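You operate a simulated robot arm through the tools that you are given. There is no shell and no other tool.

Carry out the task below with a simulated robot arm. There is one attempt and no reset: what you move stays moved.

Task
Set the controls near the table top. At the end: the balancer arm is set to down; the pitch gauge lever is set to down; the pitch gauge button is switched up; the size gauge button is switched up; whatever was shut is shut again. Leave all else as you found it, and nothing knocked over. The balancer arm goes to its stop. The pitch gauge lever goes to its stop.

Only the result counts: the job must be done as asked and must still hold three seconds after the hand-in. Knocking over, shifting, dropping, spilling or breaking anything else fails it.

Robot
A 7-joint arm with a two-finger parallel gripper, fixed in place. Base frame: the origin is on the floor under the middle of its stand, x ahead of it, y to its left, z up; the work surface is at about z = 760. Readings come in mm, degrees, newtons and seconds.
It reaches about 1479 mm from its shoulder. Its first joint turns from -166.0 to 166.0 degrees. Payload 4.4 kg.
Tool frame: the origin (TCP) lies between the finger pads and is the grasp point; the fingertips stand 23 mm ahead of it; z points along the fingers, y is the line along which they close. The gripper opens to 94 mm. The fingers are 38 mm wide and 10 mm thick; the gripper's body (54 by 96 mm) begins 39 mm behind the TCP.
Orientation is that of the tool frame in the base frame, as a unit quaternion [w, x, y, z]. With the fingers straight down and closing along the base's y, the tool's x points along the base's -x, its y along +y and its z along -z.

Tools
- The arm moves only by the tool play_rows. Its arguments are lists of equal length, an entry for each row: "translation": the shift along the tool's x, y, z in mm, a list of three; "turn": the turn, a rotation vector about the tool's x, y, z in degrees, a list of three. In form: {"translation": [[tx, ty, tz], ...], "turn": [[ax, ay, az], ...]}. A call has 1 to 20 rows; each row shifts and turns the commanded pose from where the row before left it, along the tool's axes as they then stand. "claw" is the closure in counts, from 0 (fully open) to 255 (shut), set as the call begins (left out, the last holds). A row lasts 0.2 s, in which the tool goes at most 50 mm and 8.6 degrees; a call with a longer step from one row to the next is refused whole, and so is a gripper value outside its range. Where a pose cannot be reached the arm comes as near as it can. A force on the tool above 40 N (or 10 N above the force at the start of the call, whichever is more), or a blocked arm, ends the call early, and 0.2 s more pass. Each finger travels about 72 mm/s and halts on what it meets, pressing with about 22 N; the grip force reading is that of the motor and also rises with nothing between the fingers. The clock runs only during rows and for 0.2 s after the last one: add rows that do not move to give the fingers time. It gives the time, the measured TCP pose, the force on the tool (base axes), the opening and the grip force at its end, in the units of the frame above (readings bear some noise), with the torque about the TCP (base axes, N m) and any sound that the robot's microphone picked up.
- Cameras (640 x 400 px; columns grow to the right, rows downward): "scene" is fixed at [401.2, -501.6, 1490.9]; the picture's right is [0.96, -0.28, 0.00], its down [-0.15, -0.51, -0.85] and it looks along [0.24, 0.81, -0.53] (base axes); focal length 358 px, centre (320, 200). "wrist" rides on the gripper at [86, 16, -74] in the tool frame; the picture's right is [-0.18, 0.98, 0.00], its down [-0.58, -0.11, -0.81] and it looks along [-0.79, -0.15, 0.59] (tool axes); focal length 243 px, centre (320, 200).
- camera(camera): a new picture of that camera. The clock stands still meanwhile.
- pixel_to_xyz(camera, pixels): for up to 12 pixels [column, row] of the newest picture of that camera ("zoom" is the newest enlarged one), the place [x, y, z] in the base frame of the surface seen there, good to about 2 mm. The clock stands still meanwhile.
- inspect(camera, box): a new picture of the part [left, top, right, bottom] of that camera's present view, enlarged. The clock stands still meanwhile.
- finish_job(): hands the job in; it is judged then, once.

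Unless the task says otherwise, let go and move clear before handing in.

The tools are called after "Request:" as a command line: name --argument value ..., lists and objects as JSON in quotes. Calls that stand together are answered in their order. play_rows: Moves the arm, as the interface text tells. Its arguments: {"type":"object","properties":{"translation":{"type":"array"},"turn":{"type":"array"},"claw":{"type":"number"}},"required":["translation","turn"]} The other tools are called the same way: camera (camera) takes a picture; pixel_to_xyz (camera, pixels) gives the place of the surface under pixels of a picture; inspect (camera, box) takes an enlarged picture of a part of a camera's view; finish_job () hands the job in.

At the start:

```text
time: 0.0
tool_pos: [489.2, 377.9, 1036.2]
tcp_rot: [0.0, 0.0, 1.0, 0.0]
wrist_force: [0.2, -0.2, 0.0]
moment: [-0.01, -0.03, 0.02]
width: 93.9
grasp_force: 0.1
```

scene: 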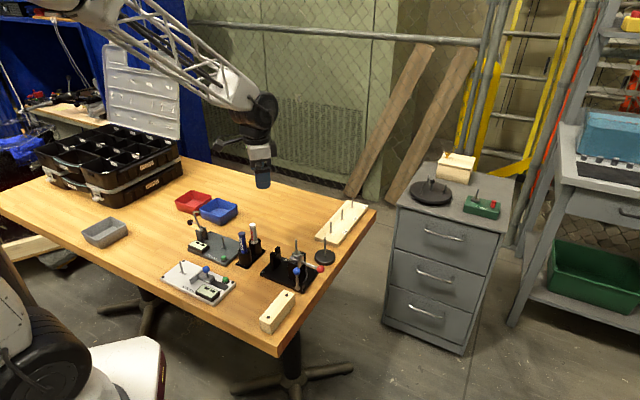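
wrist: 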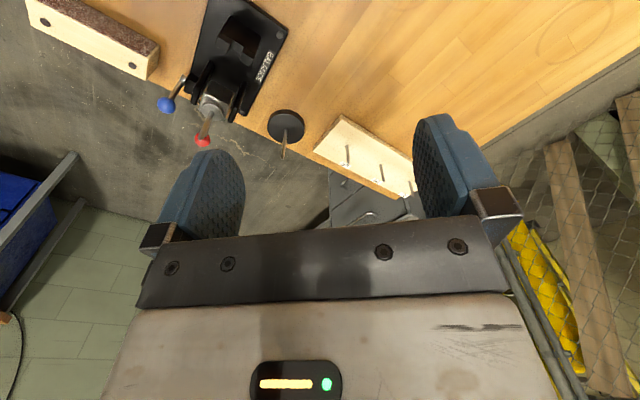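

The scene picture shows several small devices on the table around pixels (160-340, 215-330). I'll enlarge that area to find the balancer, pitch gauge and size gauge.

Request:
inspect --camera "scene" --box '[150, 205, 250, 310]'

Request:
inspect --camera "scene" --box '[230, 210, 350, 340]'

Request:
inspect --camera "scene" --box '[390, 140, 520, 240]'

```text
3.81 times, centred on (200, 258) of scene
```

zoom: 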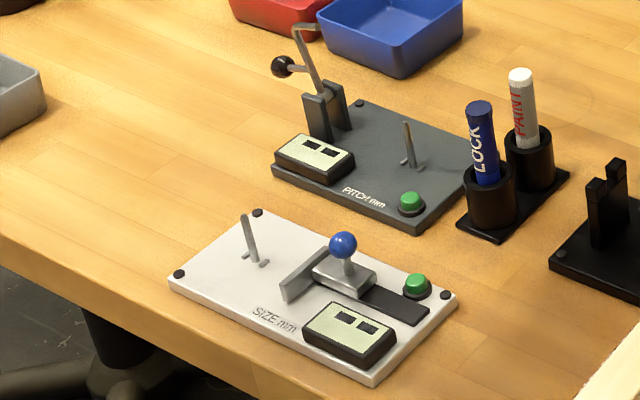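

```text
3.08 times, centred on (290, 275) of scene
```

zoom: 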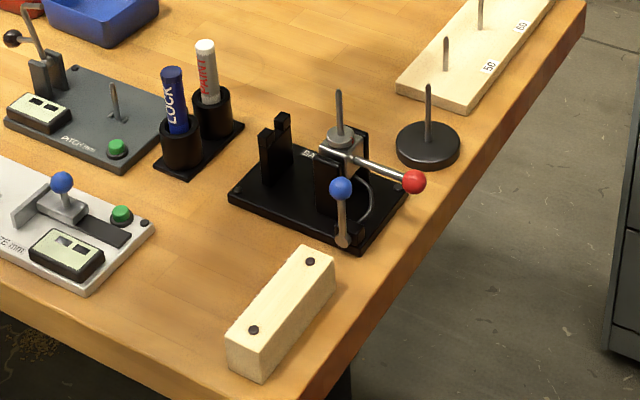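

```text
4.00 times, centred on (455, 190) of scene
```

zoom: 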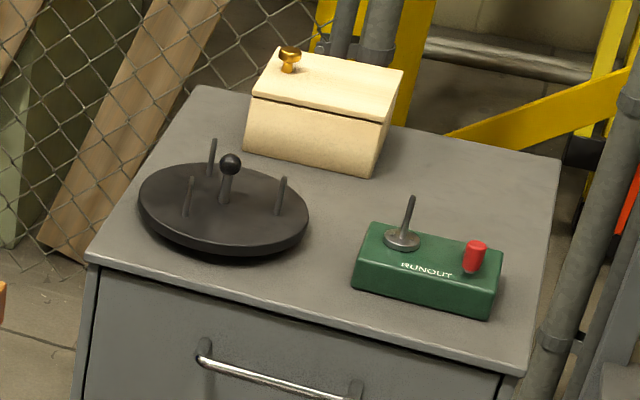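

The pitch gauge is the dark plate, the size gauge is the white plate, and the black stand near (290,268) has a blue-ball lever and a red-ball lever. I'll zoom in on the stand's label from both cameras.

Request:
inspect --camera "wrist" --box '[140, 0, 310, 160]'

Request:
inspect --camera "scene" --box '[255, 235, 335, 295]'

Request:
inspect --camera "scene" --box '[180, 205, 240, 270]'

Request:
inspect --camera "scene" --box '[160, 255, 240, 310]'

```text
2.50 times, centred on (225, 80) of wrist
```

zoom: 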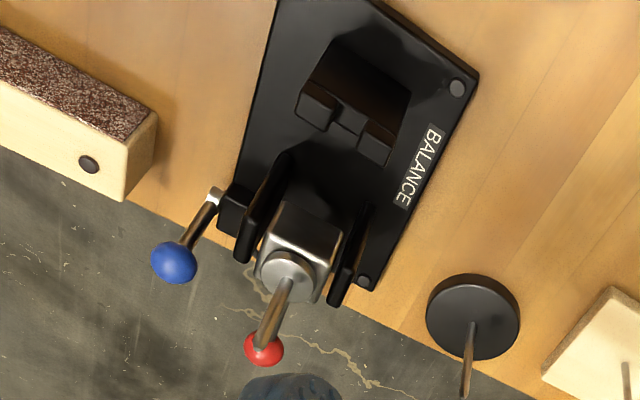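

```text
6.67 times, centred on (295, 265) of scene
```

zoom: 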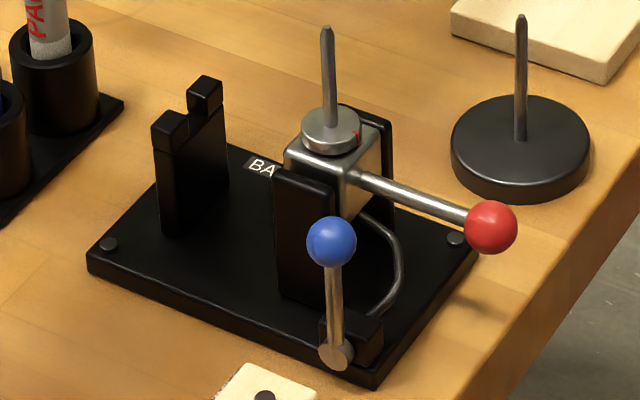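

```text
6.15 times, centred on (210, 238) of scene
```

zoom: 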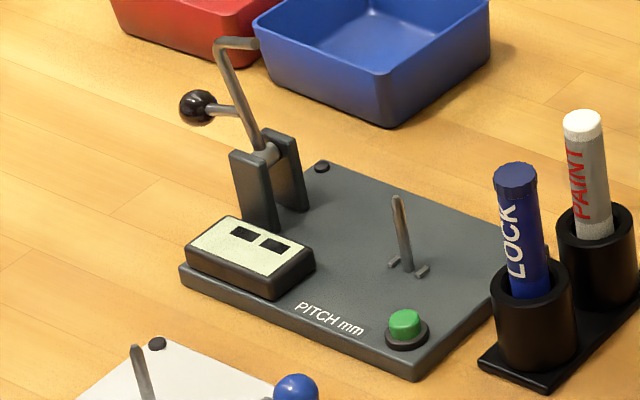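

```text
7.27 times, centred on (200, 282) of scene
```

zoom: 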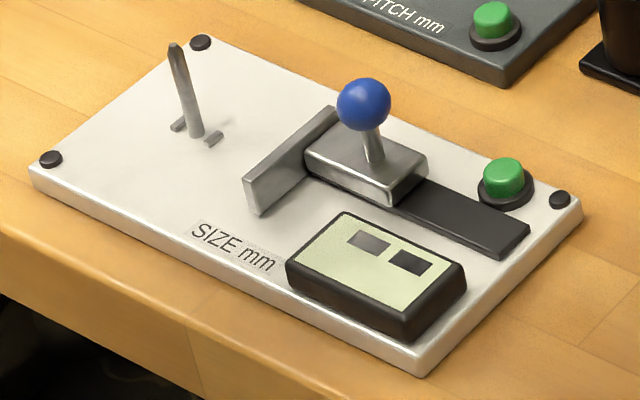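

The label reads "BALANCE", so the black stand is the balancer, with a red-ball arm on the pivoting block and a blue lever beside it. I'll measure points on the devices in zoomed views.

Request:
inspect --camera "scene" --box '[255, 235, 335, 295]'

Request:
pixel_to_xyz --camera "zoom" --pixels '[[490, 228], [330, 242], [335, 352], [327, 30], [330, 125], [415, 195], [355, 175], [305, 190], [375, 125], [205, 90], [170, 125], [400, 265]]'

Request:
inspect --camera "scene" --box '[180, 205, 240, 270]'

Request:
pixel_to_xyz --camera "zoom" --pixels '[[197, 107], [225, 112], [222, 50], [250, 42], [240, 95], [268, 152], [245, 165], [290, 140], [404, 316], [404, 330], [398, 205], [386, 346]]'

Request:
inspect --camera "scene" --box '[160, 255, 240, 310]'

Request:
pixel_to_xyz --camera "zoom" --pixels '[[502, 168], [505, 188], [487, 198], [525, 205], [363, 105], [373, 150], [420, 180], [500, 240], [400, 265], [175, 50], [560, 200], [290, 185]]'

```text
6.67 times, centred on (295, 265) of scene
```

zoom: 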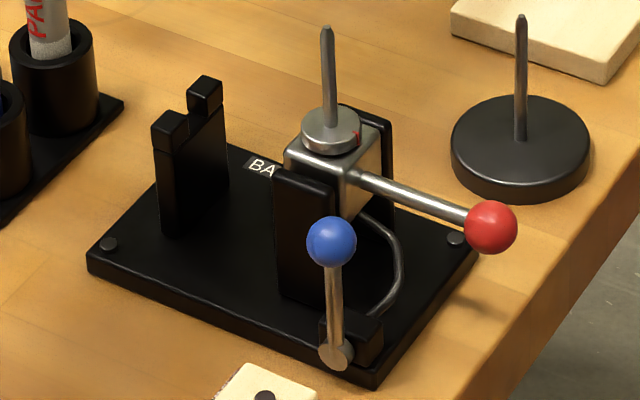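

```text
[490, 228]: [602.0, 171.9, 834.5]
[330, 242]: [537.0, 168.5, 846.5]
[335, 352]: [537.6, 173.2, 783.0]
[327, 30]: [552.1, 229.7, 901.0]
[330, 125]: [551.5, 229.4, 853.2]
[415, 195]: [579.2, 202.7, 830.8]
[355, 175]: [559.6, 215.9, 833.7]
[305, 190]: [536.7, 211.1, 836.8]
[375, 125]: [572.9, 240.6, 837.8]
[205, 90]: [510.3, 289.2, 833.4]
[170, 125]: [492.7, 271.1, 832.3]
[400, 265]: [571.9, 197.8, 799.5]
```

```text
6.15 times, centred on (210, 238) of scene
```

zoom: 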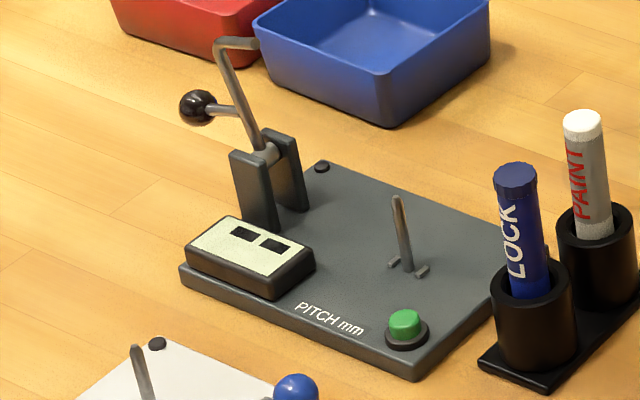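

```text
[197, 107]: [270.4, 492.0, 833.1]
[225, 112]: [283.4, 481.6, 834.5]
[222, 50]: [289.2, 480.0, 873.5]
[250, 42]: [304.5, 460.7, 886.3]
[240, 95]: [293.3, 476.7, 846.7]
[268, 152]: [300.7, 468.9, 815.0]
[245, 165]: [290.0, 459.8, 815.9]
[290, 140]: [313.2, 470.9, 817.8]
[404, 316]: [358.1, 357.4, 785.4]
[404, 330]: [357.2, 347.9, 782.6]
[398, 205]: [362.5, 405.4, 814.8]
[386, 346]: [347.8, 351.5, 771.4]
```

```text
7.27 times, centred on (200, 282) of scene
```

zoom: 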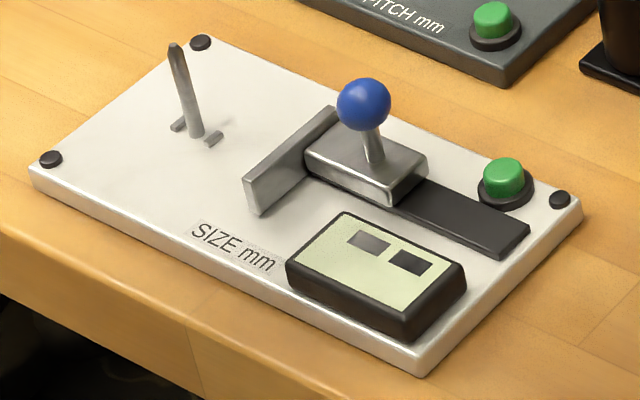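

```text
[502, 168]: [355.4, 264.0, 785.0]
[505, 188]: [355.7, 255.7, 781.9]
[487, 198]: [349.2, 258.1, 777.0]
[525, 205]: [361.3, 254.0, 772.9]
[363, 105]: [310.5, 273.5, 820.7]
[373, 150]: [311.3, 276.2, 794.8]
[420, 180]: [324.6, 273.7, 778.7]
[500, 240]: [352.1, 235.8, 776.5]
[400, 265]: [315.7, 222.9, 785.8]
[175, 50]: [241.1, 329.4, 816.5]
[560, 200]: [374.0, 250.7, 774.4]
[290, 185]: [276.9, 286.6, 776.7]
```

The balancer's block carries a spindle that stands upright at (552,229), a V-support at (501,280), and a red arm. A curved rod links the block to the blue lever, so that lever may be a lock. I'll move the wrist camera in for a closer look at the balancer.

Request:
play_rows --translation '[[18, -27, 22], [18, -27, 22], [18, -27, 22], [18, -27, 22], [18, -26, 25]]' --turn '[[0, 0, 0], [0, 0, 0], [0, 0, 0], [0, 0, 0], [0, 0, 0]]' --claw 255

Request:
camera --camera "wrist"

Request:
camera --camera "scene"

```text
time: 1.2
tool_pos: [399.1, 245.7, 921.9]
tcp_rot: [0.001, 0.0, 1.0, 0.0]
wrist_force: [0.1, 0.4, -0.3]
moment: [0.0, 0.02, 0.03]
width: 0.0
grasp_force: 21.5
```

```text
taken
```

wrist: 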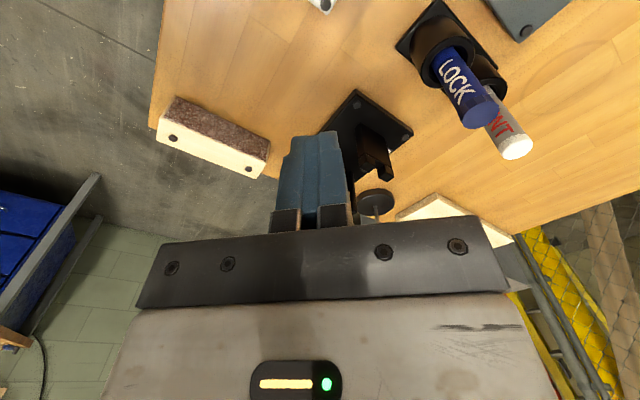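

```text
taken
```

scene: 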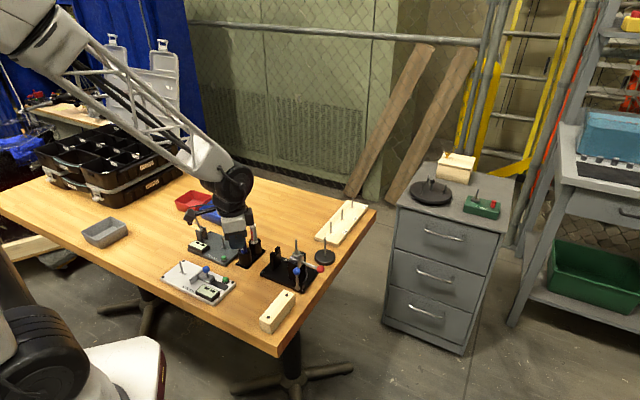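

The fingers hide the balancer in this wrist view, near (350,160). I'll back up and move forward so it sits in the upper, clear part of the picture.

Request:
play_rows --translation '[[-22, -4, -30], [-22, -4, -30], [-22, -4, -28], [-22, -4, 0]]' --turn '[[0, 0, 0], [0, 0, 0], [0, 0, 0], [0, 0, 0]]' --claw 255

Request:
camera --camera "wrist"

Request:
inspect --camera "wrist" --box '[200, 20, 440, 170]'

```text
time: 2.2
tool_pos: [487.4, 230.0, 1011.9]
tcp_rot: [-0.001, 0.0, 1.0, -0.001]
wrist_force: [0.5, 0.0, -0.2]
moment: [0.01, -0.02, 0.03]
width: 0.0
grasp_force: 22.1
```

```text
taken
```

wrist: 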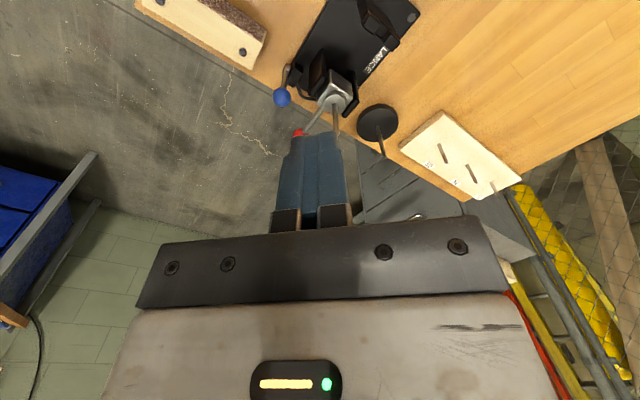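

```text
2.67 times, centred on (320, 95) of wrist
```

zoom: 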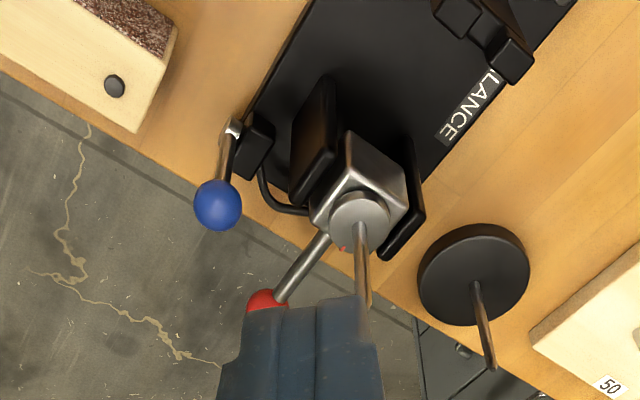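

The curved black cable joins the blue lever's base to the pivoting block, which suggests the blue lever is a lock. I'll measure the balancer's axes precisely and check what surrounds it.

Request:
inspect --camera "scene" --box '[255, 235, 335, 295]'

Request:
pixel_to_xyz --camera "zoom" --pixels '[[92, 258], [372, 378], [476, 250], [110, 244], [455, 238], [286, 180], [330, 190], [345, 108], [388, 122], [330, 215], [333, 265], [370, 335]]'

Request:
pixel_to_xyz --camera "zoom" --pixels '[[308, 243], [355, 243], [466, 228], [515, 228], [490, 205], [490, 250], [310, 140], [350, 140], [290, 150], [378, 150], [340, 180], [345, 210]]'

```text
6.67 times, centred on (295, 265) of scene
```

zoom: 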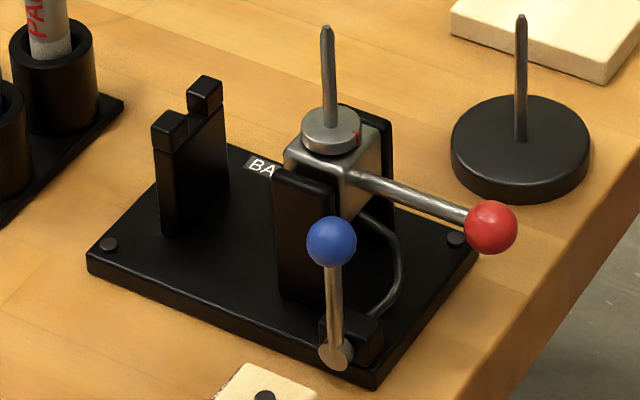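

```text
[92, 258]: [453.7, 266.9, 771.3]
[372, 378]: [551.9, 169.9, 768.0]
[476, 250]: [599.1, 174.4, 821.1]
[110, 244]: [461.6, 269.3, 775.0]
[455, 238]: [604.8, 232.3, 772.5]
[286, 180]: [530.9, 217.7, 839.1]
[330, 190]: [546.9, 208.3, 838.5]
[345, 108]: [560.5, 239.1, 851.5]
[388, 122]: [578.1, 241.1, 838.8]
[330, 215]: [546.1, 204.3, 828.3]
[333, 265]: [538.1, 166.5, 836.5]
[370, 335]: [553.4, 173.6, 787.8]
```

```text
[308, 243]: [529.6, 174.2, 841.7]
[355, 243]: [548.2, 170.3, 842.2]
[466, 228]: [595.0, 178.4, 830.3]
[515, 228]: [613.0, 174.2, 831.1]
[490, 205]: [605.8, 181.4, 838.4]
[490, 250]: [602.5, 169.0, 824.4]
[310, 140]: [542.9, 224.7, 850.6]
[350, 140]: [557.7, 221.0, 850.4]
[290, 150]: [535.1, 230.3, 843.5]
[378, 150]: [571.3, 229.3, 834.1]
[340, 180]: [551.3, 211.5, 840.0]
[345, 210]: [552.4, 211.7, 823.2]
```

The device axis comes out as (0.71,-0.70), with the red ball near (604,178,828) and the blue ball near (538,175,840). I'll turn the tool so the fingers close across the arm's swing plane, and check where the pegged disc and the markers stand.

Request:
pixel_to_xyz --camera "zoom" --pixels '[[521, 20], [520, 135], [460, 145], [580, 140], [500, 195], [45, 10], [12, 35], [15, 170], [115, 105], [245, 395], [310, 390], [600, 70]]'

Request:
play_rows --translation '[[0, 0, 0], [0, 0, 0], [0, 0, 0], [0, 0, 0], [0, 0, 0], [0, 0, 0], [0, 0, 0], [0, 0, 0], [0, 0, 0], [0, 0, 0], [0, 0, 0], [0, 0, 0], [0, 0, 0], [0, 0, 0], [0, 0, 0], [0, 0, 0]]' --turn '[[0, 0, -8.43], [0, 0, -8.43], [0, 0, -8.43], [0, 0, -8.43], [0, 0, -8.43], [0, 0, -8.43], [0, 0, -8.43], [0, 0, -8.43], [0, 0, -8.43], [0, 0, -8.43], [0, 0, -8.43], [0, 0, -8.43], [0, 0, -8.43], [0, 0, -8.43], [0, 0, -8.43], [0, 0, -8.43]]' --claw 130

```text
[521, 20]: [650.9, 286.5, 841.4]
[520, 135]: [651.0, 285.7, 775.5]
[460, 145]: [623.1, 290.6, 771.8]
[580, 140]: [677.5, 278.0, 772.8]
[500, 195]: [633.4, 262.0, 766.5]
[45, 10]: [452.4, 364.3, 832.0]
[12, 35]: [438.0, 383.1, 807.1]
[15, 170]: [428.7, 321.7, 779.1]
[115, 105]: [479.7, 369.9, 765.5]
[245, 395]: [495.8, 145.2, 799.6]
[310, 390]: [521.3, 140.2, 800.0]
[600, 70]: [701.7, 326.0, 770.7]
```

```text
time: 5.6
tool_pos: [488.7, 228.9, 1012.0]
tcp_rot: [0.0, 0.924, -0.382, 0.001]
wrist_force: [-1.2, 0.2, -0.3]
moment: [-0.01, -0.01, 0.03]
width: 46.0
grasp_force: 0.0
```

The tool is now aligned, with x along (0.71,-0.71). I'll move over the red ball at height, then descend to z≈900 for a look.

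Request:
play_rows --translation '[[39, -15.3, 0], [39, -15.3, 0], [39.1, -15.2, 0], [0, 0, 37], [0, 0, 37], [0, 0, 38]]' --turn '[[0, 0, 0], [0, 0, 0], [0, 0, 0], [0, 0, 0], [0, 0, 0], [0, 0, 0]]'

Request:
camera --camera "wrist"

Request:
inspect --camera "scene" --box '[255, 205, 355, 295]'

```text
time: 7.0
tool_pos: [601.5, 177.9, 900.8]
tcp_rot: [-0.001, 0.923, -0.384, 0.0]
wrist_force: [1.2, 0.0, 0.2]
moment: [0.02, 0.0, 0.01]
width: 46.3
grasp_force: 0.0
```

```text
taken
```

wrist: 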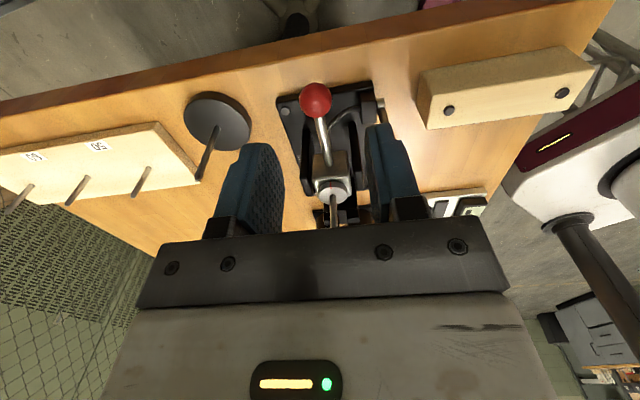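

```text
4.44 times, centred on (305, 250) of scene
```

zoom: 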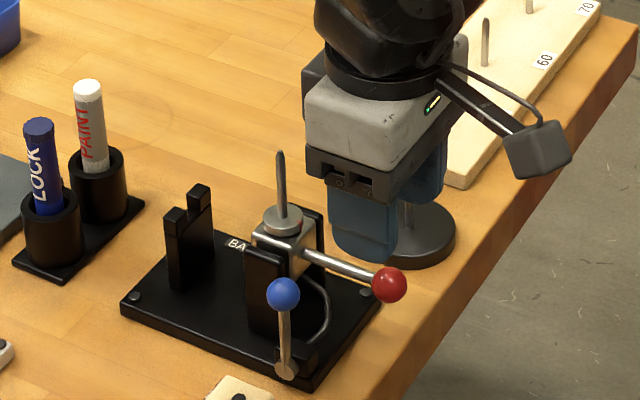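

The wrist view shows the red ball at (316,100), centred between the fingers, and the scene view shows the camera is a physical body out on the +d side. I'll measure the ball from this view.

Request:
pixel_to_xyz --camera "wrist" --pixels '[[316, 85], [302, 100], [330, 100], [316, 112], [316, 100], [322, 130], [327, 155], [332, 188], [368, 108], [380, 112]]'

Request:
inspect --camera "wrist" --box '[260, 70, 420, 220]'

```text
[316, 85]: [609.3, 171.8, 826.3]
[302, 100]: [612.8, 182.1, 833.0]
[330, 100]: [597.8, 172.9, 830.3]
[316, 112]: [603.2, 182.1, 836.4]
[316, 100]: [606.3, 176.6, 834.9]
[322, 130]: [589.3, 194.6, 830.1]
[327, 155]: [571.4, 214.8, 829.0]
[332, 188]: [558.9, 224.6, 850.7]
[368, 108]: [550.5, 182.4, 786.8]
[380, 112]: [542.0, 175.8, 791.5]
```

```text
2.67 times, centred on (340, 145) of wrist
```

zoom: 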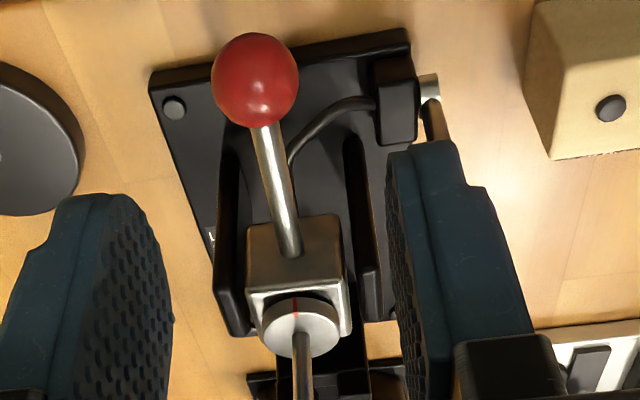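

The red ball's centre is at about (605,178,828). I'll descend straight over it with the fingers straddling it, then close gently.

Request:
play_rows --translation '[[2.5, -2.5, 20], [0, 0, 20], [0, 0, 20], [0, 0, 11]]' --turn '[[0, 0, 0], [0, 0, 0], [0, 0, 0], [0, 0, 0]]'

Request:
inspect --camera "scene" --box '[255, 205, 355, 295]'

Request:
camera --camera "wrist"

```text
time: 8.0
tool_pos: [605.7, 178.1, 828.5]
tcp_rot: [0.0, 0.924, -0.383, 0.0]
wrist_force: [-0.7, 0.4, 0.9]
moment: [0.01, 0.02, -0.01]
width: 46.3
grasp_force: 0.1
```

```text
4.44 times, centred on (305, 250) of scene
```

zoom: 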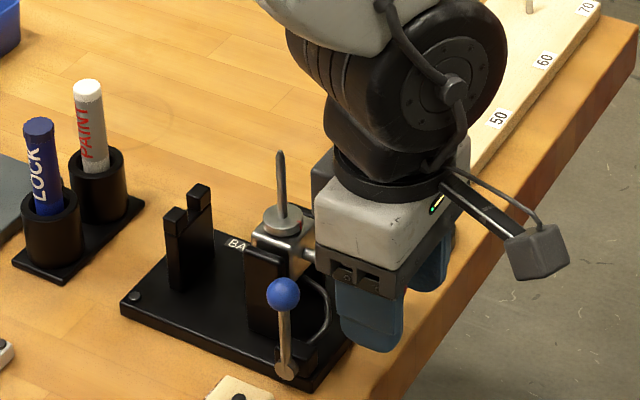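

```text
taken
```

wrist: 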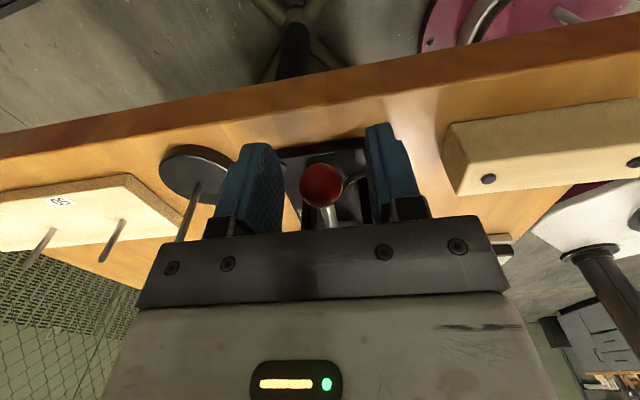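

The ball sits between the fingers at (321,185), slightly left of centre but well clear of both pads. I'll close on it.

Request:
play_rows --translation '[[0, 0, 0], [0, 0, 0], [0, 0, 0]]' --turn '[[0, 0, 0], [0, 0, 0], [0, 0, 0]]' --claw 230

```text
time: 8.8
tool_pos: [605.2, 177.8, 828.5]
tcp_rot: [0.0, 0.924, -0.383, 0.0]
wrist_force: [5.6, 7.1, -5.3]
moment: [-0.28, -0.35, -0.03]
width: 21.5
grasp_force: 45.0
```

I have the ball: width is 21.5 and there is a small side load along +e. I'll relieve that and try a small lift along the arc to see whether the arm is free.

Request:
play_rows --translation '[[0, -1, 0], [0, 0, -2], [0, 0, -2]]' --turn '[[0, 0, 0], [0, 0, 0], [0, 0, 0]]'

```text
time: 9.6
tool_pos: [606.1, 178.8, 831.2]
tcp_rot: [0.001, 0.923, -0.384, -0.001]
wrist_force: [-11.3, -2.2, -16.9]
moment: [-0.84, -0.85, 0.02]
width: 21.8
grasp_force: 44.6
```

Lifting 3 mm met 17 N of resistance. I'll check whether the spindle tilted, which would mean the arm moved rather than the pads slipping.

Request:
inspect --camera "scene" --box '[255, 235, 335, 295]'

```text
6.67 times, centred on (295, 265) of scene
```

zoom: 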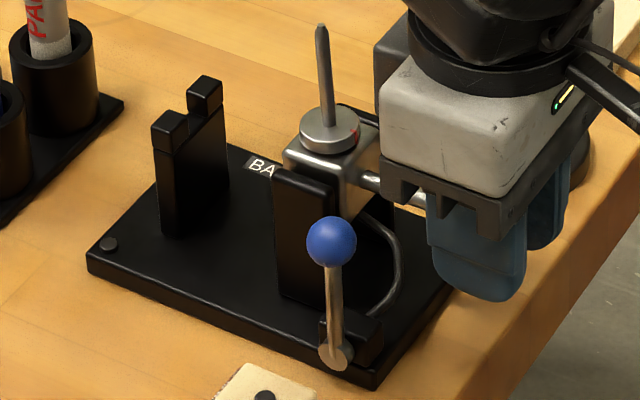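

The spindle tip shifted from (327,30) to (321,28), so the arm did tilt in the direction I expected. I'll lift a little more and watch whether the force climbs (lock) or levels off (friction).

Request:
play_rows --translation '[[-0.3, 0, -2], [-0.3, 0, -2]]' --turn '[[0, 0, 0], [0, 0, 0]]'

```text
time: 10.2
tool_pos: [606.3, 178.6, 836.4]
tcp_rot: [0.001, 0.924, -0.384, -0.001]
wrist_force: [-21.4, -20.0, -15.8]
moment: [-0.9, -0.85, 0.11]
width: 21.6
grasp_force: 45.1
```

The torque on the tool (about 1.2 N·m) matches the lift force times the lever length, so the resistance is the ball turning in the pads and the arm itself is free. I'll undo the sideways shift and carry the ball further along its arc to about 26°.

Request:
play_rows --translation '[[0, 1, 0], [-0.96, 0, -6.43], [-1.51, 0, -6.32], [-2.06, 0, -6.17], [-2.59, 0, -5.96]]' --turn '[[0, 0, 0], [0, 0, 0], [0, 0, 0], [0, 0, 0], [0, 0, 0]]'

Request:
inspect --camera "scene" --box '[255, 235, 335, 295]'

```text
time: 11.4
tool_pos: [602.2, 184.2, 861.9]
tcp_rot: [-0.001, 0.923, -0.384, 0.001]
wrist_force: [-1.3, -24.1, -10.6]
moment: [-0.96, -0.81, 0.05]
width: 21.7
grasp_force: 45.4
```

```text
6.67 times, centred on (295, 265) of scene
```

zoom: 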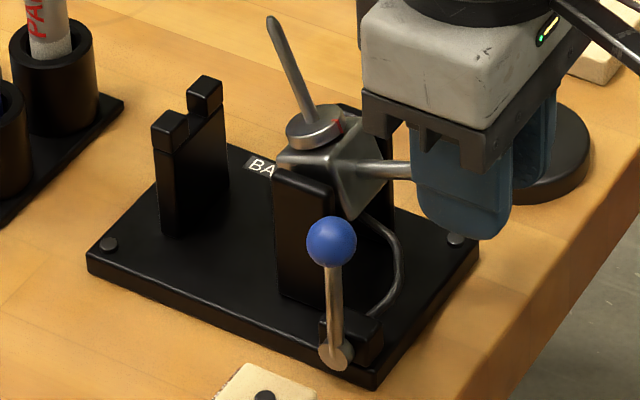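

The spindle is clearly tilting toward the support (its tip is now near (272,20)). There is about 18 N of side load along -e, so I'll ease the tool that way and continue to about 46°.

Request:
play_rows --translation '[[0, 1.5, 0], [-3.1, 0, -5.71], [-3.59, 0, -5.42], [-4.05, 0, -5.09], [-4.47, 0, -4.71]]' --turn '[[0, 0, 0], [0, 0, 0], [0, 0, 0], [0, 0, 0], [0, 0, 0]]'

```text
time: 12.6
tool_pos: [590.3, 194.7, 883.5]
tcp_rot: [0.0, 0.924, -0.383, 0.001]
wrist_force: [25.9, 16.4, 1.3]
moment: [0.06, -0.43, 0.0]
width: 23.2
grasp_force: 15.7
```

The grip reading dropped to 15.7 and the width grew to 23.2, so the ball may have slipped to the edge of the pads. I'll check both cameras.

Request:
inspect --camera "scene" --box '[255, 215, 345, 295]'

Request:
camera --camera "wrist"

```text
5.00 times, centred on (300, 255) of scene
```

zoom: 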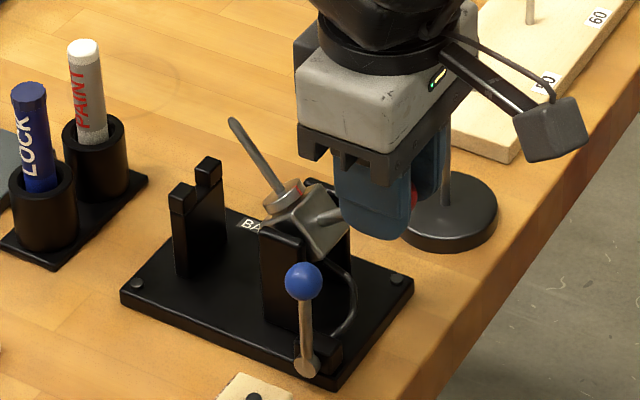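

```text
taken
```

wrist: 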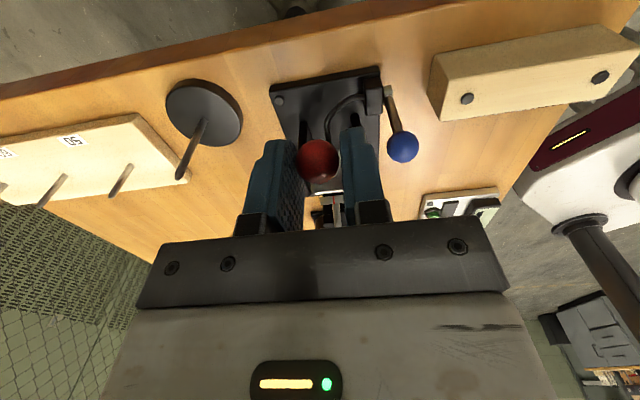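

The ball has slid toward the +d edge of the pads. I'll open, back the tool straight up, and see whether the arm holds its tilt.

Request:
play_rows --translation '[[0, 0, 0], [0, 0, 0]]' --turn '[[0, 0, 0], [0, 0, 0]]' --claw 130

Request:
inspect --camera "scene" --box '[255, 215, 345, 295]'

Request:
camera --camera "wrist"

```text
time: 13.2
tool_pos: [588.2, 192.6, 882.5]
tcp_rot: [0.0, 0.924, -0.384, 0.0]
wrist_force: [0.3, 0.4, 0.0]
moment: [0.02, 0.02, 0.01]
width: 46.0
grasp_force: 0.0
```

```text
5.00 times, centred on (300, 255) of scene
```

zoom: 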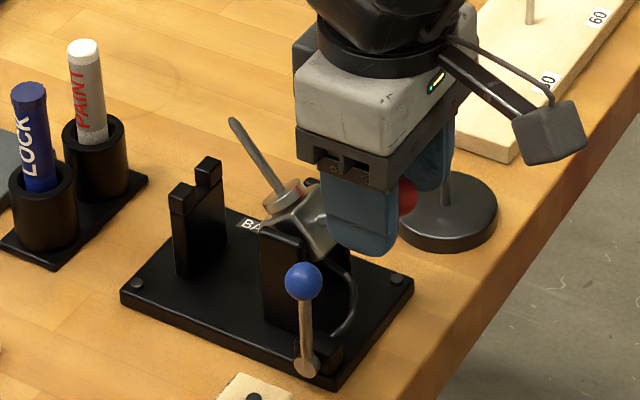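

```text
taken
```

wrist: 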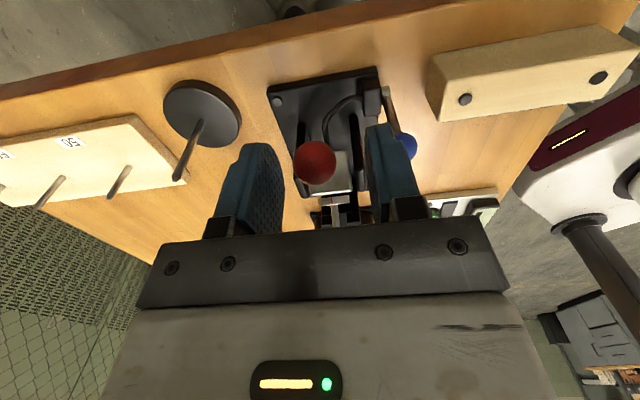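

With the fingers open the arm holds its tilt by itself. I'll measure the ball and spindle now to get the angle.

Request:
pixel_to_xyz --camera "wrist" --pixels '[[315, 160], [297, 160], [333, 160], [315, 145], [315, 175]]'

Request:
pixel_to_xyz --camera "zoom" --pixels '[[234, 124], [250, 150], [275, 188], [285, 190]]'

```text
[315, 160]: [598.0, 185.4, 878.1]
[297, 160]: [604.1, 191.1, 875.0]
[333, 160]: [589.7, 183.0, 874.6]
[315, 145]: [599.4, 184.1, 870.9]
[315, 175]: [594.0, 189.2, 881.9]
```

```text
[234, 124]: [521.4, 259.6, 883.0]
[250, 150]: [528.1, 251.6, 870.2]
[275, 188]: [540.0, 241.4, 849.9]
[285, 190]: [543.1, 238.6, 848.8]
```

The arm is at about 37° and free. Gripping isn't needed any more: I'll rise, close the fingers, come down on the outer (+d) side of the ball, and push it over toward the support.

Request:
play_rows --translation '[[0, 0, -20], [0, 0, -30], [0, 0, -30], [22, -0.8, 0], [23, -0.7, 0], [0, 0, 25], [0, 0, 30], [0, 0, 20]]' --turn '[[0, 0, 0], [0, 0, 0], [0, 0, 0], [0, 0, 0], [0, 0, 0], [0, 0, 0], [0, 0, 0], [0, 0, 0]]'

Request:
play_rows --translation '[[0, 0, 0], [0, 0, 0], [0, 0, 0]]' --turn '[[0, 0, 0], [0, 0, 0], [0, 0, 0]]' --claw 255

Request:
inspect --camera "scene" --box '[255, 215, 345, 295]'

Request:
camera --camera "wrist"

```text
time: 15.0
tool_pos: [622.7, 163.5, 887.0]
tcp_rot: [0.0, 0.923, -0.384, 0.0]
wrist_force: [0.9, -0.1, 0.1]
moment: [0.0, -0.01, -0.04]
width: 46.2
grasp_force: 0.0
```

```text
time: 15.8
tool_pos: [622.2, 162.7, 887.0]
tcp_rot: [0.0, 0.924, -0.383, 0.001]
wrist_force: [-0.2, 0.0, 0.3]
moment: [-0.03, 0.01, 0.01]
width: 0.0
grasp_force: 21.9
```

```text
5.00 times, centred on (300, 255) of scene
```

zoom: 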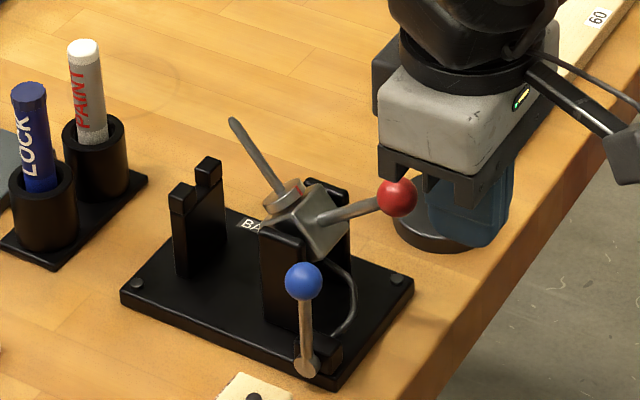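

```text
taken
```

wrist: 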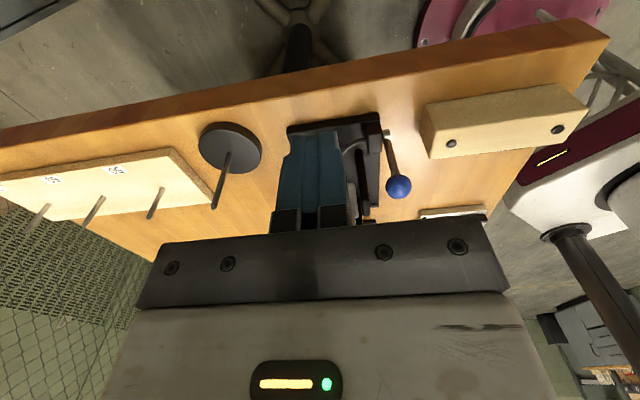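

The finger edge is about 9 mm outside the red ball, at the right height. I'll push toward -d in small steps.

Request:
play_rows --translation '[[-8, 1, 0], [-8, 0, 0], [-8, 0, 0], [-8, 0, 0], [-8, 0, -2]]' --turn '[[0, 0, 0], [0, 0, 0], [0, 0, 0], [0, 0, 0], [0, 0, 0]]'

Request:
inspect --camera "scene" --box '[255, 215, 345, 295]'

```text
time: 16.7
tool_pos: [604.8, 181.3, 890.1]
tcp_rot: [-0.001, 0.924, -0.383, 0.002]
wrist_force: [-0.6, -1.2, 0.8]
moment: [0.03, 0.02, 0.05]
width: 0.1
grasp_force: 22.1
stopped in row 4: the force on the tool passed its limit at 62 N (the readings are from after the stop); the commanded pose is now the measured one
```

```text
5.00 times, centred on (300, 255) of scene
```

zoom: 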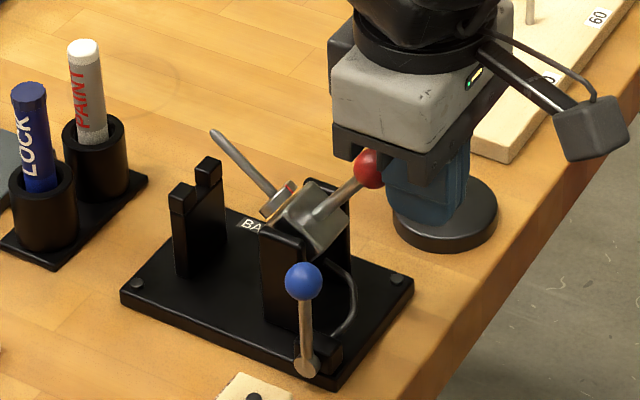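

The push stopped at 62 N, with the spindle now from about (278,200) to (213,135). I'll measure the actual angle to see whether something blocks the arm.

Request:
pixel_to_xyz --camera "zoom" --pixels '[[216, 136], [235, 158], [260, 187], [368, 168], [356, 165], [345, 190], [335, 200], [390, 170], [345, 150]]'

Request:
inspect --camera "scene" --box '[290, 220, 340, 270]'

Request:
camera --camera "wrist"

```text
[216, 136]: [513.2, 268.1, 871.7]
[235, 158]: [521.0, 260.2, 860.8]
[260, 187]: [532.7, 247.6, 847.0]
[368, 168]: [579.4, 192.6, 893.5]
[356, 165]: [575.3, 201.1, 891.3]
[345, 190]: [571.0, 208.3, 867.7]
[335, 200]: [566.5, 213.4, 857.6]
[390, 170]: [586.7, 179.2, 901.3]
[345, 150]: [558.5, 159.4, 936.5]
```

```text
8.00 times, centred on (315, 245) of scene
```

zoom: 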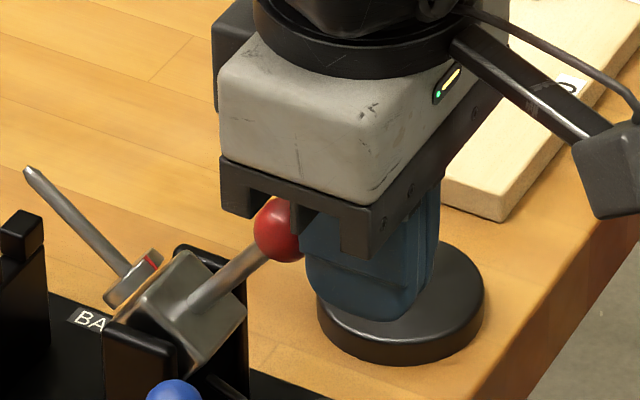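

```text
taken
```

wrist: 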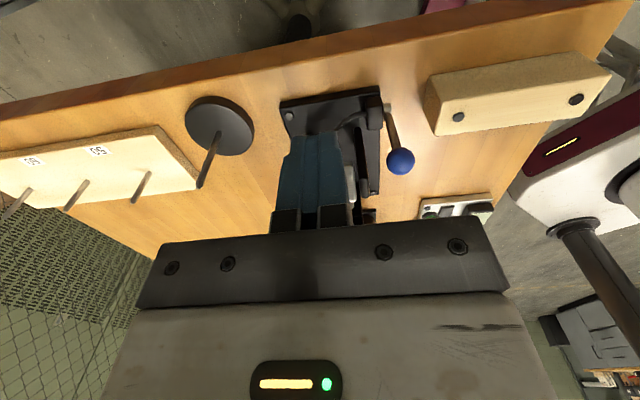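

The spindle is tilted 49° and there is nothing in its way; the ball was probably jamming by friction as it climbed the finger pad. I'll now move the finger along the ball's own arc, back and up together, so it doesn't have to slide.

Request:
play_rows --translation '[[-5.1, 0, -4.9], [-5.4, 0, -4.5], [-5.7, 0, -4.0], [-6.0, 0, -3.5]]' --turn '[[0, 0, 0], [0, 0, 0], [0, 0, 0], [0, 0, 0]]'

Request:
inspect --camera "scene" --box '[255, 215, 345, 295]'

```text
time: 17.7
tool_pos: [589.1, 197.6, 906.9]
tcp_rot: [-0.002, 0.924, -0.383, 0.002]
wrist_force: [0.7, -0.3, 0.2]
moment: [0.02, -0.01, 0.02]
width: 0.0
grasp_force: 22.1
```

```text
5.00 times, centred on (300, 255) of scene
```

zoom: 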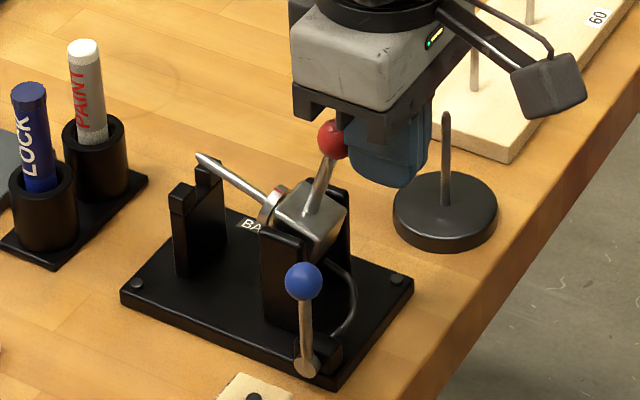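

That worked: the arm is now about 68° over with almost no force. I'll continue toward the stop.

Request:
play_rows --translation '[[-6.2, 0, -2.9], [-6.3, 0, -2.4], [-6.4, 0, -1.8]]' --turn '[[0, 0, 0], [0, 0, 0], [0, 0, 0]]'

Request:
inspect --camera "scene" --box '[255, 215, 345, 295]'

```text
time: 18.5
tool_pos: [576.4, 210.6, 913.7]
tcp_rot: [-0.001, 0.924, -0.383, 0.003]
wrist_force: [0.4, 0.3, 0.1]
moment: [-0.01, -0.01, 0.02]
width: 0.2
grasp_force: 22.4
```

```text
5.00 times, centred on (300, 255) of scene
```

zoom: 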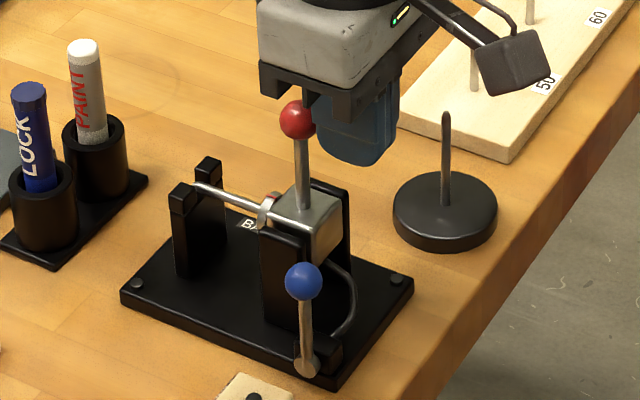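

The red rod is almost vertical and the spindle is dropping into the V-support near (200,188). I'll nudge on in small steps until it meets the stop.

Request:
play_rows --translation '[[-2, 0, -0.4], [-1.5, 0, 0], [-1.5, 0, 0], [-1, 0, 0]]' --turn '[[0, 0, 0], [0, 0, 0], [0, 0, 0], [0, 0, 0]]'

Request:
inspect --camera "scene" --box '[260, 215, 330, 285]'

```text
time: 19.5
tool_pos: [571.1, 212.2, 914.9]
tcp_rot: [-0.002, 0.923, -0.384, 0.003]
wrist_force: [21.2, -17.6, -7.1]
moment: [-0.35, -0.38, -0.03]
width: 0.4
grasp_force: 22.5
```

```text
5.71 times, centred on (295, 250) of scene
```

zoom: 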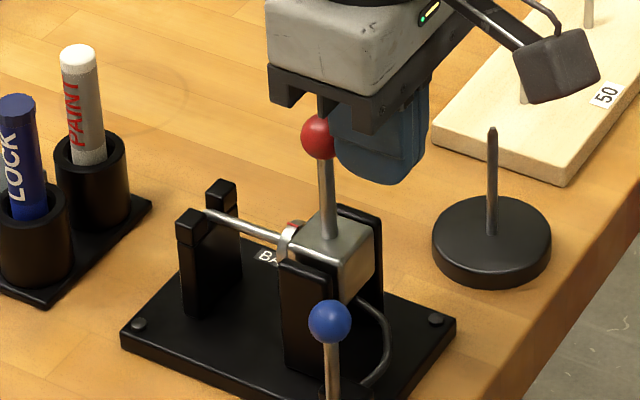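

There is 27 N along the axis with the red rod vertical and the spindle lying in the notch, so the arm is at its stop. I'll back off outward and rise clear, then check it holds.

Request:
play_rows --translation '[[5, 0, 0], [15, 0, 0], [20, 0, 0], [0, 0, -40], [0, 0, -40]]' --turn '[[0, 0, 0], [0, 0, 0], [0, 0, 0], [0, 0, 0], [0, 0, 0]]'

Request:
inspect --camera "scene" --box '[260, 215, 330, 285]'

Request:
pixel_to_xyz --camera "zoom" --pixels '[[318, 137], [325, 190], [210, 213], [240, 226], [265, 237], [328, 320], [345, 245], [185, 215], [222, 185]]'

```text
time: 20.7
tool_pos: [598.6, 185.9, 994.4]
tcp_rot: [-0.001, 0.923, -0.384, 0.002]
wrist_force: [-0.5, 0.4, -0.1]
moment: [-0.01, -0.03, 0.0]
width: 0.0
grasp_force: 21.5
```

```text
5.71 times, centred on (295, 250) of scene
```

zoom: 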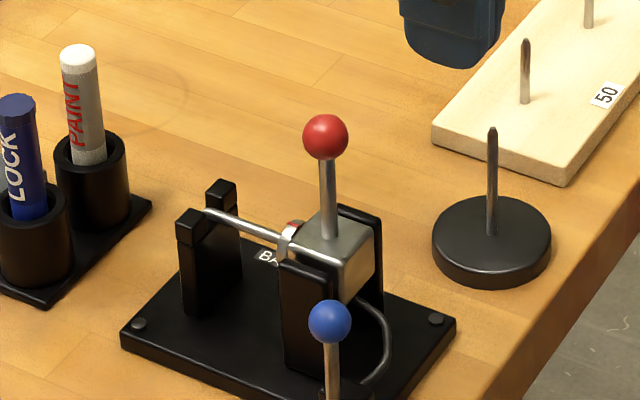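

```text
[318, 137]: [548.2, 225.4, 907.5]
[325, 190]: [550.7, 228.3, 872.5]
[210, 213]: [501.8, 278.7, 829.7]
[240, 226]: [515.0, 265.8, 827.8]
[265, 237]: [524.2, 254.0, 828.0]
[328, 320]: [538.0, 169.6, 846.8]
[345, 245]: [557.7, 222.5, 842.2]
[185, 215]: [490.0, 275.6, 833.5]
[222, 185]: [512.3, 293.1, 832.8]
```

The arm stays down after release. I'll double-check its exact angle with more points and the wrist view.

Request:
pixel_to_xyz --camera "zoom" --pixels '[[325, 137], [303, 137], [347, 137], [325, 115], [325, 158], [328, 165], [329, 185], [329, 205], [329, 212], [205, 211], [225, 219], [255, 232]]'

Request:
camera --camera "wrist"

Request:
inspect --camera "wrist" --box '[240, 40, 440, 190]'

```text
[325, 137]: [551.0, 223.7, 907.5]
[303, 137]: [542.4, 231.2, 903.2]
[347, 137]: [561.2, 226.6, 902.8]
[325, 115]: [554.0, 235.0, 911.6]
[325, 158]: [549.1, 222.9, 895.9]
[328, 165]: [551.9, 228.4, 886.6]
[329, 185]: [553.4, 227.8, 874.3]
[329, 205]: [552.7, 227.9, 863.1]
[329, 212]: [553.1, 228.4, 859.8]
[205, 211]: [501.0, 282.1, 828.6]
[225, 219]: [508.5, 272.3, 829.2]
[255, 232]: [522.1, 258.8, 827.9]
```

```text
taken
```

wrist: 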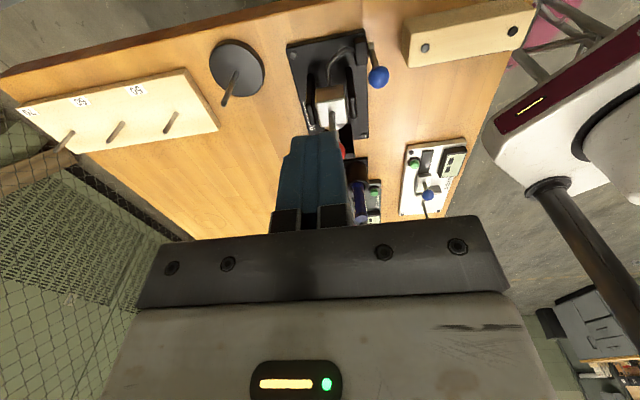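

```text
2.67 times, centred on (340, 115) of wrist
```

zoom: 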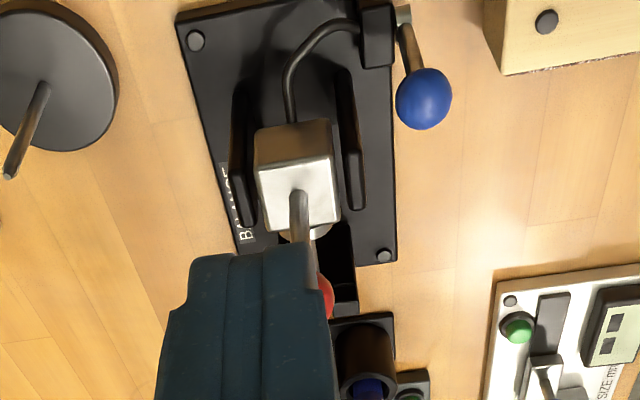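

The rod is vertical (x≈553, y≈228 from z 860 to 886), so the balancer arm is down at its stop. Next is the pitch gauge, so I'll measure its axes and parts in detail.

Request:
inspect --camera "scene" --box '[180, 205, 240, 270]'

Request:
pixel_to_xyz --camera "zoom" --pixels '[[182, 265], [413, 360], [322, 166], [197, 90], [197, 122], [182, 106], [212, 106], [226, 75], [255, 130], [218, 42], [235, 40], [255, 41]]'

Request:
pixel_to_xyz --camera "zoom" --pixels '[[240, 155], [262, 165], [270, 145], [285, 132], [298, 145], [265, 150], [398, 200], [405, 268], [240, 230], [310, 265], [530, 180], [580, 120]]'

```text
6.15 times, centred on (210, 238) of scene
```

zoom: 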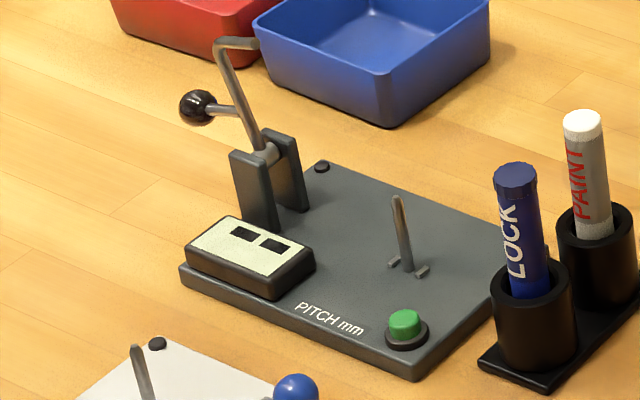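

```text
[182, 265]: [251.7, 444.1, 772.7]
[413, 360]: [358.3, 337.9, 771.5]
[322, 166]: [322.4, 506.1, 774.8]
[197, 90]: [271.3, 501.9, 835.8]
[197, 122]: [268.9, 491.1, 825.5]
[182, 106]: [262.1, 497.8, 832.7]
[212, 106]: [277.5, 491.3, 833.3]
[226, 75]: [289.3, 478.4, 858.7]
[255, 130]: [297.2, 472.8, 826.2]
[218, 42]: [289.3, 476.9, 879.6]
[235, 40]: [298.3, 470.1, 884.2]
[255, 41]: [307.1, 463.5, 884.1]
```

```text
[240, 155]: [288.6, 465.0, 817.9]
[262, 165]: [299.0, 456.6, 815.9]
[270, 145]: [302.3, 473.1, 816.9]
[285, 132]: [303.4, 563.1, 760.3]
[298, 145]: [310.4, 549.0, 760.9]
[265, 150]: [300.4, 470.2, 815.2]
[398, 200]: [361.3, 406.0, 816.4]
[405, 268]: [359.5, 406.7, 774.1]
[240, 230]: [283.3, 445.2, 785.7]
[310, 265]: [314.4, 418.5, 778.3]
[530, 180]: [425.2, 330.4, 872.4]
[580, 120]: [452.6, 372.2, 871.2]
```

The pitch gauge shares the same 45° axis. Its lever leans back from a pivot at about (302,472,812), with the bend at (289,478,880) and the black ball at (270,499,828). I'll check the neighbours behind it before moving in.

Request:
camera --camera "scene"

Request:
pixel_to_xyz --camera "scene" --pixels '[[180, 150], [180, 85], [182, 168], [105, 235], [128, 228], [178, 205], [210, 195], [200, 205], [236, 205], [225, 225], [195, 216], [110, 45]]'

```text
taken
```

scene: 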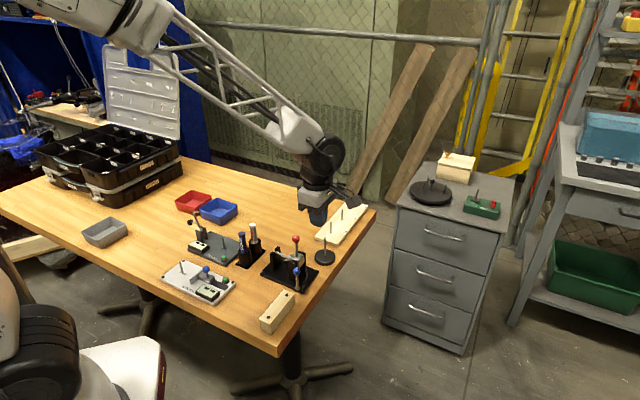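

```text
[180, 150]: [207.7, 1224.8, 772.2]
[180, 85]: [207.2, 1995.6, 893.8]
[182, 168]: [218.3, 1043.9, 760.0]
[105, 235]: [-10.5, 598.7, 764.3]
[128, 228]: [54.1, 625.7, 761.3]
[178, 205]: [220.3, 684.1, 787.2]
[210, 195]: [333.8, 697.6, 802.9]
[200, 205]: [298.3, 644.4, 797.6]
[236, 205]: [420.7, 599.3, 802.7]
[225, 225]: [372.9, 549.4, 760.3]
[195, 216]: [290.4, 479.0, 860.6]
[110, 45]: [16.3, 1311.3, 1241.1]
```

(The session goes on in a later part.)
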